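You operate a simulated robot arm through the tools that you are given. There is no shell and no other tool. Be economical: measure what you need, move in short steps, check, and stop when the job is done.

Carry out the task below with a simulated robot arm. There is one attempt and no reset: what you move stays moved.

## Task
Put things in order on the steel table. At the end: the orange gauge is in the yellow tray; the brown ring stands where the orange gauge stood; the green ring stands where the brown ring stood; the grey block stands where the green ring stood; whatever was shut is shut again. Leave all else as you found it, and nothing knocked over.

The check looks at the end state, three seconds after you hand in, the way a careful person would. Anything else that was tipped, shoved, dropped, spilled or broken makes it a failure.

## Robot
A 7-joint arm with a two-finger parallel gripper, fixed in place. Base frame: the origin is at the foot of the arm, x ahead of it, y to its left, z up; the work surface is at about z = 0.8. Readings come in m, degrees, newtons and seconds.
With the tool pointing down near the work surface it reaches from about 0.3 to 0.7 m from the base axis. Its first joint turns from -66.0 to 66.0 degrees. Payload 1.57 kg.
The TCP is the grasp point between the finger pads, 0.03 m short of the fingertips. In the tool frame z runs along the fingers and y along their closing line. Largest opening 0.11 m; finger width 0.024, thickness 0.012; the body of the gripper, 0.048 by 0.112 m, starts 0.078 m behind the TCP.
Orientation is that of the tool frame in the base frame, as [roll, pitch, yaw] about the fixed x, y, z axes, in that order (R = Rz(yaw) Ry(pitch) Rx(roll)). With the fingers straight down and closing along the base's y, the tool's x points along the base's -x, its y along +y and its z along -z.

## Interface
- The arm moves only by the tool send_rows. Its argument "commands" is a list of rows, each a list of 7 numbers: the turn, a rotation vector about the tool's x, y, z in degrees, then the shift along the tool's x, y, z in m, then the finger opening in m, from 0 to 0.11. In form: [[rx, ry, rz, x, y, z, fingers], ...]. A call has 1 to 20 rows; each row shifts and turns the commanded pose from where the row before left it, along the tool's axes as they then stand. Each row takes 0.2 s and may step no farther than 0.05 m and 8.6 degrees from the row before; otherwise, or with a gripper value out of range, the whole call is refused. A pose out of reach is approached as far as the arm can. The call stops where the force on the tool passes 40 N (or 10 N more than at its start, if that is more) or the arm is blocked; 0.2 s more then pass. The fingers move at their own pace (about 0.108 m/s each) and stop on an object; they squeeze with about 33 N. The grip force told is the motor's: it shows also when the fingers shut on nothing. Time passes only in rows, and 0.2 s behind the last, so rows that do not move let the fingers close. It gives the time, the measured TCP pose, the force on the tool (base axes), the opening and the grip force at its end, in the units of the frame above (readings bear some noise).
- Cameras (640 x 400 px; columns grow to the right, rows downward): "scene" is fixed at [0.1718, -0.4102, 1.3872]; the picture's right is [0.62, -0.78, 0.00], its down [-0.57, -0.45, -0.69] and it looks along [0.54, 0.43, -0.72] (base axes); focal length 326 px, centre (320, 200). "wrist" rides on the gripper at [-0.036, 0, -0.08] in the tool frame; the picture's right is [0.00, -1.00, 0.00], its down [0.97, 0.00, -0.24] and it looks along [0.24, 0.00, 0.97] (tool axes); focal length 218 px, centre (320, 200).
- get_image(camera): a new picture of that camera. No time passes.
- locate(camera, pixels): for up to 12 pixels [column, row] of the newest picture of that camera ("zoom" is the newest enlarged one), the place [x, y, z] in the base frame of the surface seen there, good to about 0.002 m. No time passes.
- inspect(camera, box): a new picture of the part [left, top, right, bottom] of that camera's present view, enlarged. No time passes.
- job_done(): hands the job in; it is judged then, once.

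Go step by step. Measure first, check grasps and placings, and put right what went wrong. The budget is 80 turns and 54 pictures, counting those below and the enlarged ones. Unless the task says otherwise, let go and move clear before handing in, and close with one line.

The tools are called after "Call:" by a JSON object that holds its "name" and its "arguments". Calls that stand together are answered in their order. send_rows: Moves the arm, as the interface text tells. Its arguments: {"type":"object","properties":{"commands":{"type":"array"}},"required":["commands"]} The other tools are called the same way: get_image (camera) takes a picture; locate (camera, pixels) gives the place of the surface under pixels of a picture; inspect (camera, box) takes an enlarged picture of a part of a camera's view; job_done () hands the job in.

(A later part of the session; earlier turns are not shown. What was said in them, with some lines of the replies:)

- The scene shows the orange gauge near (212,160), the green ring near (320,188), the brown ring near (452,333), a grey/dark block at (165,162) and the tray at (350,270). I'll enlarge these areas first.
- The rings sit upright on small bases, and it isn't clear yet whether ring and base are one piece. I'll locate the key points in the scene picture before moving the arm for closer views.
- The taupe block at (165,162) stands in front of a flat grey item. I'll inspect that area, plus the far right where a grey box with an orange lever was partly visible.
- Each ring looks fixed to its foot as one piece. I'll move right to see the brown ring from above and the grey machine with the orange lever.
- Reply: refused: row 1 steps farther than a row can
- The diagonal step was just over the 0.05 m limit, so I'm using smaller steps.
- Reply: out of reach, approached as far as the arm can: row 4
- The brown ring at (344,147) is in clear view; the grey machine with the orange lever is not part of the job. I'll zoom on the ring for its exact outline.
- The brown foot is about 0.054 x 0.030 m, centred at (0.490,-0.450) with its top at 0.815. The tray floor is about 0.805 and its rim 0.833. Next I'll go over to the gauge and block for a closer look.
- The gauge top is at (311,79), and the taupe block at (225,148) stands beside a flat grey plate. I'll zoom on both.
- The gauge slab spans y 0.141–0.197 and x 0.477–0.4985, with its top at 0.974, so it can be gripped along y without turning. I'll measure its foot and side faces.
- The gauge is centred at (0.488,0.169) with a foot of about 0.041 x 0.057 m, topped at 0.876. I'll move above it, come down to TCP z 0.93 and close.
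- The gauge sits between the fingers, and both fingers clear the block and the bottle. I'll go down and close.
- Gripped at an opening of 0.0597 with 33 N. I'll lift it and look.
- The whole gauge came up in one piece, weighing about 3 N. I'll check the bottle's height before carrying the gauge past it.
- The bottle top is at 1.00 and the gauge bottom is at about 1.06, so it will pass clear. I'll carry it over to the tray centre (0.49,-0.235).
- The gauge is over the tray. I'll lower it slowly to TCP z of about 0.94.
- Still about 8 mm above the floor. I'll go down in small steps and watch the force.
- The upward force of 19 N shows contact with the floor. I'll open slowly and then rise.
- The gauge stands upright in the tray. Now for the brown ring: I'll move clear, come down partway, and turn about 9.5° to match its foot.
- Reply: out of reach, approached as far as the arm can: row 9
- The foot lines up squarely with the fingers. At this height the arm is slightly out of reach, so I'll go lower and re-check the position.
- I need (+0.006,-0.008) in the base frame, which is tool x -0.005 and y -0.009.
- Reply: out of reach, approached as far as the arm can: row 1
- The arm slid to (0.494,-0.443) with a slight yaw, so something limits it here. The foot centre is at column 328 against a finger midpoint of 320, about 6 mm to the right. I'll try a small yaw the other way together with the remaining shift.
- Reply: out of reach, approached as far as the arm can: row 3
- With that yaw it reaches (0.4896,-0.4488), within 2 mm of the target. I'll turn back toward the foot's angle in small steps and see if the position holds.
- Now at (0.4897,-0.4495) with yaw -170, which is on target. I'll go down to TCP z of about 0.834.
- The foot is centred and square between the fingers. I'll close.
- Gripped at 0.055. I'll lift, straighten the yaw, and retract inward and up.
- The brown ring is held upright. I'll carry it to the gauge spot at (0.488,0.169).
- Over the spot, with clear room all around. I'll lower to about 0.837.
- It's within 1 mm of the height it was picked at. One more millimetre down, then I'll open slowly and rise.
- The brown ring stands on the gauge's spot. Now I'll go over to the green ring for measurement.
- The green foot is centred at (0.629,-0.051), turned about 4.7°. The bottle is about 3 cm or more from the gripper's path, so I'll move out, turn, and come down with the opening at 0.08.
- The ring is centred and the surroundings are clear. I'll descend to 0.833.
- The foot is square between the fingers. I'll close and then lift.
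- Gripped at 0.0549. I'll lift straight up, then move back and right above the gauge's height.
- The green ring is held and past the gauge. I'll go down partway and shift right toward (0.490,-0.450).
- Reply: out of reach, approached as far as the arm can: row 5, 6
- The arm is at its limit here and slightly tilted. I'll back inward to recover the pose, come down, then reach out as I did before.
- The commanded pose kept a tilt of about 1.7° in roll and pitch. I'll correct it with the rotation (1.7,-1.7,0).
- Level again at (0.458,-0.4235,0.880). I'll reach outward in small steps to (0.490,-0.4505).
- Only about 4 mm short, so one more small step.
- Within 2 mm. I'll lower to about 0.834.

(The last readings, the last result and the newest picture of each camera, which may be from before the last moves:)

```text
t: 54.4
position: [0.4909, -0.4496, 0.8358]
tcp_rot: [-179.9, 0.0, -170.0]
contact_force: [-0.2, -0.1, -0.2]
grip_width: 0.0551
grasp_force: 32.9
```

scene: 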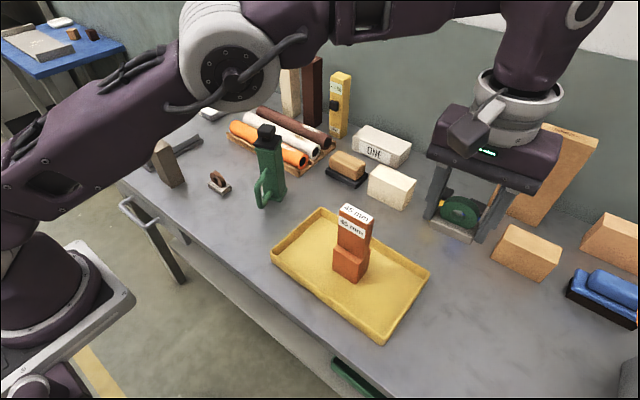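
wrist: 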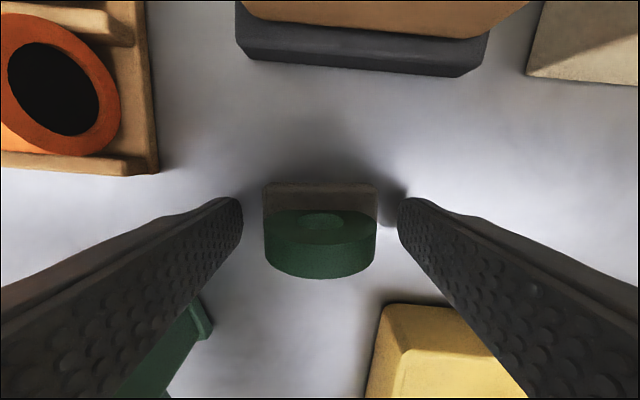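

Position (0.4909,-0.4496), yaw -170, which is on target. The last 2–3 mm down, then open and rise.

Call:
{"name": "send_rows", "arguments": {"commands": [[0, 0, 0, 0, 0, 0.002, 0.03], [0, 0, 0, 0, 0, 0.001, 0.03], [0, 0, 0, 0, 0, 0, 0.03], [0, 0, 0, 0, 0, 0, 0.06], [0, 0, 0, 0, 0, 0, 0.075], [0, 0, 0, 0, 0, 0, 0.085], [0, 0, 0, 0, 0, 0, 0.085], [0, 0, 0, 0, 0, -0.03, 0.085], [0, 0, 0, 0, 0, -0.04, 0.085], [0, 0, 0, 0, 0, -0.045, 0.085], [0, 0, 0, 0, 0, 0, 0.085]]}}

Call:
{"name": "get_image", "arguments": {"camera": "scene"}}

```text
t: 56.8
position: [0.4883, -0.4508, 0.9479]
tcp_rot: [-179.8, 0.0, -170.0]
contact_force: [-0.6, -0.2, -0.8]
grip_width: 0.0851
grasp_force: 0.0
```

```text
19 pictures are left
```

scene: 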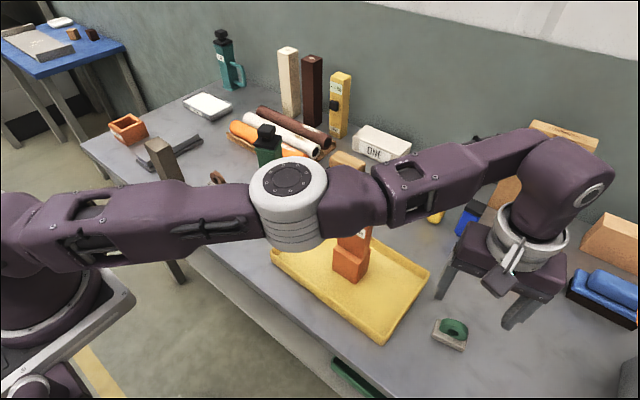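

The green ring stands in the brown one's place. The elbow hangs over the tray side, so I'll check its height before moving.

Call:
{"name": "locate", "arguments": {"camera": "scene", "pixels": [[290, 235], [350, 225], [230, 245], [292, 180], [450, 190], [120, 240], [268, 130], [357, 235]]}}

```text
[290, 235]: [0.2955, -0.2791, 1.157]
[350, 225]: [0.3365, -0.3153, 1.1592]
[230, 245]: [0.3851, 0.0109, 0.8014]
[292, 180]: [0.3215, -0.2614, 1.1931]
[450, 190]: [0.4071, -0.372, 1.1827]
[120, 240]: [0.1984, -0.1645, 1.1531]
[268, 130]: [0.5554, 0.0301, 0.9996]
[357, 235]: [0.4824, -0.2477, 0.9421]
```

The elbow's lowest point is about 1.12 m, clear of everything. I'll retract along the earlier path and go left to the block.

Call:
{"name": "send_rows", "arguments": {"commands": [[0, 0, 5, 0.01, 0.02, -0.02, 0.085], [0, 0, 5, 0.02, 0.025, -0.03, 0.085], [0, 0, 0, 0.02, 0.025, -0.03, 0.085], [0, 0, 0, 0.02, 0.025, -0.03, 0.085], [0, 0, 0, 0.02, 0.025, -0.03, 0.085], [0, 0, 0, 0, 0.045, 0, 0.085], [0, 0, 0, 0, 0.045, 0, 0.085], [0, 0, 0, 0, 0.045, 0, 0.085], [0, 0, 0, 0, 0.045, 0, 0.085], [0, 0, 0, 0, 0.045, 0, 0.085], [0, 0, 0, 0, 0.045, 0, 0.085], [0, 0, 0, 0, 0.045, 0, 0.085], [0, 0, 0, 0, 0.045, 0, 0.085], [0, 0, 0, 0, 0.045, 0, 0.085], [0, 0, 0, 0, 0.045, 0, 0.085], [0, 0, 0, 0, 0.045, 0, 0.085], [0, 0, 0, 0, 0.045, 0, 0.085], [0, 0, 0, 0, 0, 0, 0.085]]}}

Call:
{"name": "get_image", "arguments": {"camera": "wrist"}}

```text
t: 60.6
position: [0.3966, 0.2072, 1.0829]
tcp_rot: [-179.9, 0.0, 179.9]
contact_force: [0.3, 0.3, -0.5]
grip_width: 0.0849
grasp_force: 0.1
```

```text
18 pictures are left
```

wrist: 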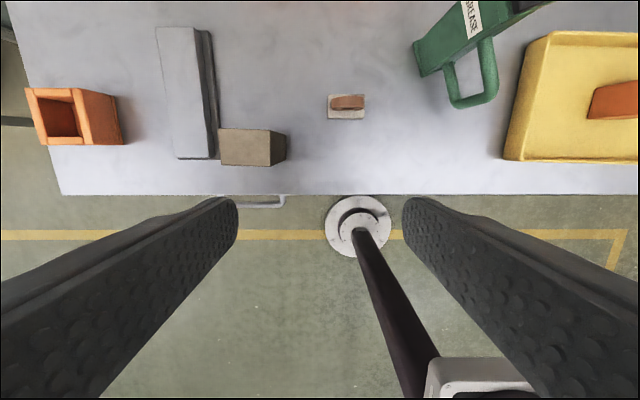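

Block in view at (252,147). I'll move nearer and zoom to fix its edges and the gap to the plate.

Call:
{"name": "send_rows", "arguments": {"commands": [[0, 0, 0, 0, 0.04, 0, 0.085], [0, 0, 0, 0, 0.04, 0, 0.085], [0, 0, 0, 0, 0, 0, 0.085]]}}

Call:
{"name": "inspect", "arguments": {"camera": "wrist", "box": [240, 50, 400, 170]}}

```text
t: 61.4
position: [0.3955, 0.2878, 1.0847]
tcp_rot: [-179.9, 0.0, 180.0]
contact_force: [-0.6, 1.3, 0.0]
grip_width: 0.0851
grasp_force: 0.0
```

```text
3.33 times, centred on (320, 110) of wrist
```

zoom: 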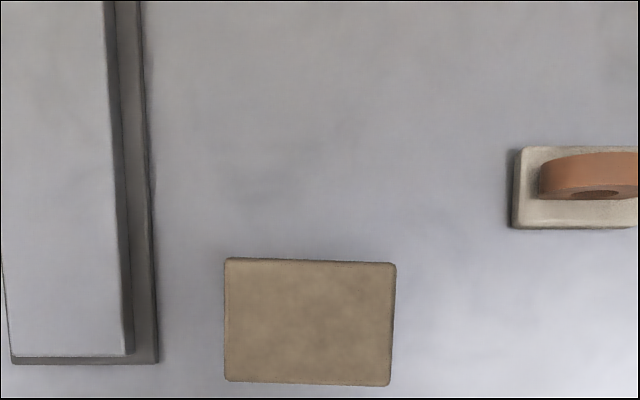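

Call:
{"name": "locate", "arguments": {"camera": "zoom", "pixels": [[227, 262], [393, 266], [388, 381], [228, 377], [310, 320], [155, 300], [125, 300], [60, 250], [155, 360]]}}

```text
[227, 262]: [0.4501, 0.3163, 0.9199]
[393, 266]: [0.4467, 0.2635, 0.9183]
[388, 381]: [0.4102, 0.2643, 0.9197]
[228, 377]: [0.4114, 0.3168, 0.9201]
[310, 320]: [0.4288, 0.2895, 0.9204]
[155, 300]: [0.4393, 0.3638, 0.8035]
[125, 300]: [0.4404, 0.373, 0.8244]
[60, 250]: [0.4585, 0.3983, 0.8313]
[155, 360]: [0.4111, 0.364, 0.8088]
```

The block is centred at (0.430,0.290), 0.038 x 0.053 m, with its top at 0.92. The plate is 4.7 cm away. I'll grasp along y at TCP z 0.87.

Call:
{"name": "send_rows", "arguments": {"commands": [[0, 0, 2, -0.034, 0.002, 0, 0.085], [0, 0, 0, 0, 0, 0.045, 0.085], [0, 0, 0, 0, 0, 0.045, 0.085], [0, 0, 0, 0, 0, 0.045, 0.085], [0, 0, 0, 0, 0, 0.045, 0.085], [0, 0, 0, 0, 0, 0.034, 0.085], [0, 0, 0, 0, 0, 0, 0.085]]}}

Call:
{"name": "get_image", "arguments": {"camera": "wrist"}}

```text
t: 63.0
position: [0.4306, 0.2876, 0.8711]
tcp_rot: [-180.0, 0.0, 178.0]
contact_force: [0.1, 1.4, -0.6]
grip_width: 0.0851
grasp_force: 0.0
```

```text
16 pictures are left
```

wrist: 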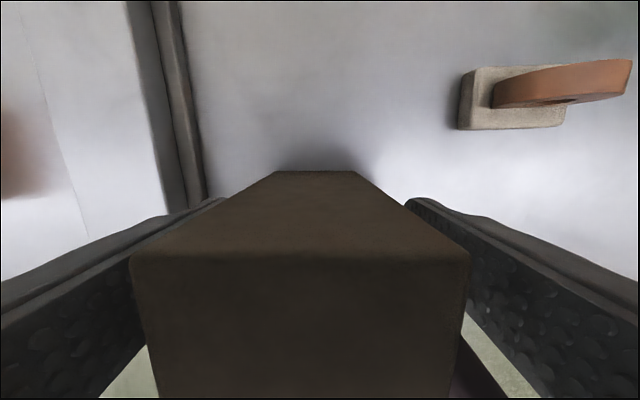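

The block is between the fingers, about 2 mm to the left. I'll shift +0.002 and close.

Call:
{"name": "send_rows", "arguments": {"commands": [[0, 0, 0, 0, 0.002, 0, 0.085], [0, 0, 0, 0, 0, 0, 0.065], [0, 0, 0, 0, 0, 0, 0.055], [0, 0, 0, 0, 0, 0, 0.045], [0, 0, 0, 0, 0, 0, 0.03], [0, 0, 0, 0, 0, 0, 0.03], [0, 0, 0, 0, 0, -0.005, 0.03], [0, 0, 0, 0, 0, -0.01, 0.03], [0, 0, 0, 0, 0, 0, 0.03]]}}

```text
t: 65.0
position: [0.4306, 0.2897, 0.887]
tcp_rot: [-179.9, -0.1, 178.0]
contact_force: [-0.4, 0.5, -2.6]
grip_width: 0.056
grasp_force: 33.1
```

The block weighs about 2.6 N and the grip is firm. I'll lift to 1.12 and carry it right at x ≈ 0.43, past the bottle.

Call:
{"name": "send_rows", "arguments": {"commands": [[0, 0, 0, 0, 0, -0.04, 0.03], [0, 0, 0, 0, 0, -0.045, 0.03], [0, 0, 0, 0, 0, -0.045, 0.03], [0, 0, 0, 0, 0, -0.045, 0.03], [0, 0, 0, 0, 0, -0.045, 0.03], [0, 0, 0, 0.02, -0.03, -0.01, 0.03], [0, 0, -2, 0, -0.045, 0, 0.03], [0, 0, 0, 0, -0.045, 0, 0.03], [0, 0, 0, 0, -0.045, 0, 0.03], [0, 0, 0, 0, -0.045, 0, 0.03], [0, 0, 0, 0, -0.045, 0, 0.03], [0, 0, 0, 0, -0.045, 0, 0.03], [0, 0, 0, 0, -0.045, 0, 0.03], [0, 0, 0, 0, -0.02, 0, 0.03], [0, 0, 0, 0, 0, 0, 0.03]]}}

Call:
{"name": "get_image", "arguments": {"camera": "scene"}}

```text
t: 68.2
position: [0.406, -0.0749, 1.1167]
tcp_rot: [-179.8, -0.1, 179.9]
contact_force: [-0.4, 0.4, -2.6]
grip_width: 0.056
grasp_force: 32.9
```

```text
15 pictures are left
```

scene: 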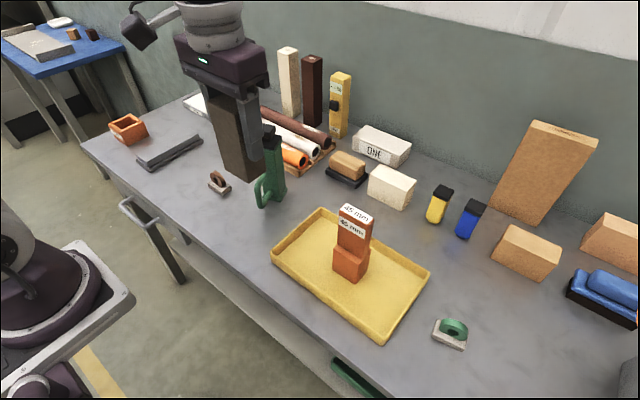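

The block is carried upright. Next I'll move outward past the bottle and partly down to (0.629,-0.051).

Call:
{"name": "send_rows", "arguments": {"commands": [[0, 0, 0, -0.045, 0, 0, 0.03], [0, 0, 0, -0.045, 0, 0, 0.03], [0, 0, 0, -0.045, 0, 0, 0.03], [0, 0, 0, -0.02, 0.0, 0.03, 0.03], [0, 0, 0, -0.02, 0.0, 0.03, 0.03], [0, 0, 0, -0.02, 0.0, 0.03, 0.03], [0, 0, 0, -0.02, 0.0, 0.03, 0.03], [0, 0, 0, -0.01, 0.012, 0, 0.03], [0, 0, 0, -0.042, 0.012, 0, 0.03], [0, 0, 0, 0, 0, 0, 0.03]]}}

Call:
{"name": "get_image", "arguments": {"camera": "wrist"}}

```text
t: 70.4
position: [0.6737, -0.0512, 0.9968]
tcp_rot: [-180.0, -0.1, 179.8]
contact_force: [-0.1, 1.0, -1.3]
grip_width: 0.0556
grasp_force: 33.3
```

```text
14 pictures are left
```

wrist: 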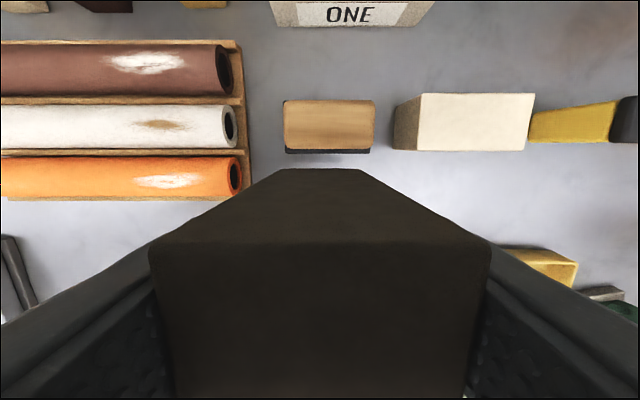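

I overshot to x = 0.674, though nothing is touched since the block bottom is at 0.925. I'll come back 0.045 and then lower.

Call:
{"name": "send_rows", "arguments": {"commands": [[0, 0, 0, 0.025, 0, 0, 0.03], [0, 0, 0, 0.02, 0, 0, 0.03], [0, 0, 0, 0, 0, 0, 0.03], [0, 0, 0, 0, 0, 0.04, 0.03], [0, 0, 0, 0, 0, 0.04, 0.03], [0, 0, 0, 0, 0, 0.03, 0.03], [0, 0, 0, 0, 0, 0, 0.03]]}}

Call:
{"name": "inspect", "arguments": {"camera": "scene", "box": [220, 100, 420, 230]}}

```text
t: 72.0
position: [0.6293, -0.0511, 0.8859]
tcp_rot: [-179.9, 0.0, -180.0]
contact_force: [0.0, 0.2, -1.1]
grip_width: 0.0557
grasp_force: 33.3
```

```text
3.08 times, centred on (320, 165) of scene
```

zoom: 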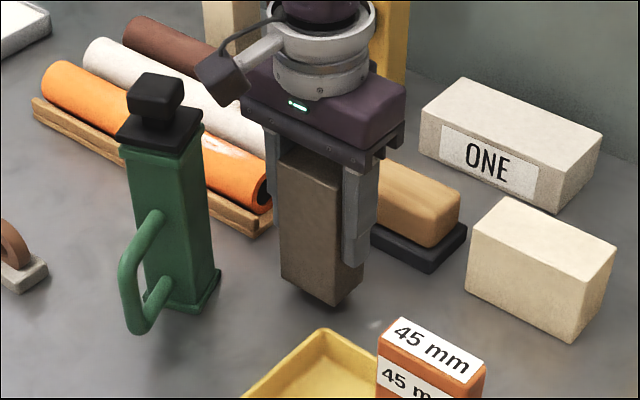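

In position, about 14 mm above the table. I'll lower gently.

Call:
{"name": "send_rows", "arguments": {"commands": [[0, 0, 0, 0, 0, 0.008, 0.03], [0, 0, 0, 0, 0, 0.004, 0.03], [0, 0, 0, 0, 0, 0.001, 0.03], [0, 0, 0, 0, 0, 0, 0.03]]}}

```text
t: 73.0
position: [0.6302, -0.05, 0.8739]
tcp_rot: [-179.9, -0.1, -179.9]
contact_force: [-0.2, 1.0, -1.3]
grip_width: 0.0559
grasp_force: 32.6
```

Call:
{"name": "send_rows", "arguments": {"commands": [[0, 0, 0, 0, 0, 0.0015, 0.03], [0, 0, 0, 0, 0, 0, 0.03]]}}

```text
t: 73.6
position: [0.629, -0.0499, 0.8729]
tcp_rot: [-180.0, 0.0, 179.9]
contact_force: [-0.7, 0.9, -1.3]
grip_width: 0.0559
grasp_force: 33.3
```

Call:
{"name": "send_rows", "arguments": {"commands": [[0, 0, 0, 0, 0, 0.001, 0.03], [0, 0, 0, 0, 0, 0, 0.03]]}}

```text
t: 74.2
position: [0.6296, -0.0497, 0.8722]
tcp_rot: [-179.9, 0.1, 180.0]
contact_force: [0.8, -0.6, -1.6]
grip_width: 0.0558
grasp_force: 32.9
```

Call:
{"name": "send_rows", "arguments": {"commands": [[0, 0, 0, 0, 0, 0.001, 0.03], [0, 0, 0, 0, 0, 0, 0.03]]}}

```text
t: 74.8
position: [0.6296, -0.0498, 0.8699]
tcp_rot: [-179.9, 0.0, 180.0]
contact_force: [-1.2, 0.5, -0.2]
grip_width: 0.0559
grasp_force: 33.1
```

The weight reading has nearly gone, so it is just touching. One more millimetre to confirm.

Call:
{"name": "send_rows", "arguments": {"commands": [[0, 0, 0, 0, 0, 0.001, 0.03], [0, 0, 0, 0, 0, 0, 0.03]]}}

```text
t: 75.4
position: [0.6288, -0.0499, 0.8712]
tcp_rot: [-179.9, 0.2, 179.9]
contact_force: [-7.2, 0.2, 19.6]
grip_width: 0.0558
grasp_force: 32.8
```

Contact at 19.6 N. I'll back off 1 mm, open modestly to keep clear of the bottle, and rise.

Call:
{"name": "send_rows", "arguments": {"commands": [[0, 0, 0, 0, 0, -0.001, 0.03], [0, 0, 0, 0, 0, 0, 0.03], [0, 0, 0, 0, 0, 0, 0.06], [0, 0, 0, 0, 0, 0, 0.07], [0, 0, 0, 0, 0, 0, 0.08], [0, 0, 0, 0, 0, 0, 0.08], [0, 0, 0, 0, 0, -0.02, 0.08], [0, 0, 0, 0, 0, -0.04, 0.08], [0, 0, 0, 0, 0, -0.045, 0.08], [0, 0, 0, 0, 0, -0.045, 0.08], [0, 0, 0, 0, 0, -0.02, 0.08], [0, 0, 0, 0.03, -0.02, -0.03, 0.08], [0, 0, 0, 0.04, 0, -0.02, 0.08], [0, 0, 0, 0.045, 0, 0, 0.08], [0, 0, 0, 0.045, 0, 0, 0.08], [0, 0, 0, 0.045, 0, 0, 0.08], [0, 0, 0, 0, 0, 0, 0.08]]}}

Call:
{"name": "get_image", "arguments": {"camera": "scene"}}

Call:
{"name": "get_image", "arguments": {"camera": "wrist"}}

```text
t: 79.0
position: [0.4237, -0.0678, 1.0915]
tcp_rot: [-179.9, 0.0, -180.0]
contact_force: [0.0, -0.1, -0.3]
grip_width: 0.0797
grasp_force: 0.1
```

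```text
12 pictures are left
```

scene: 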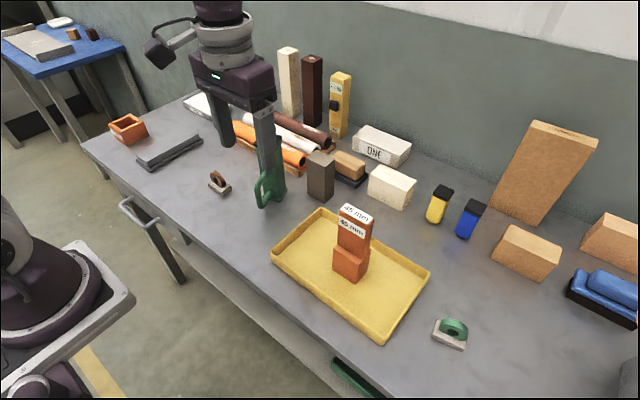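

```text
11 pictures are left
```

wrist: 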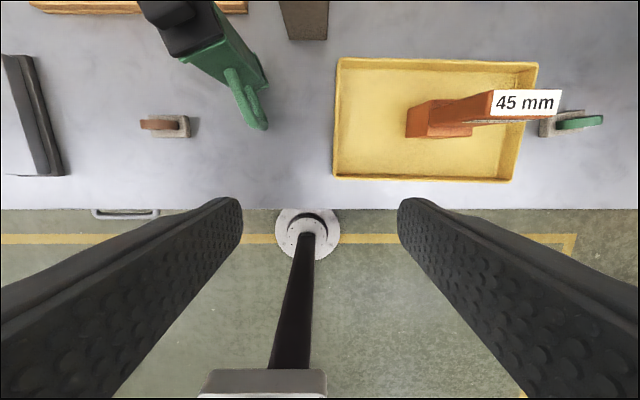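

Both pictures show all four pieces upright in place: gauge in the tray, brown ring at (219,183), block at (321,178), green ring at (452,333). The bottle and the rest are unmoved, I opened nothing, and the gripper is empty and clear, so I'm handing in.

Call:
{"name": "job_done", "arguments": {}}

```text
The job is handed in.
```

The job is handed in: the gauge is in the yellow tray, the brown ring is on the gauge's old spot, the green ring on the brown ring's, and the block on the green ring's. I took the taupe block beside the flat grey plate to be the grey block. I opened nothing, so nothing needed shutting.
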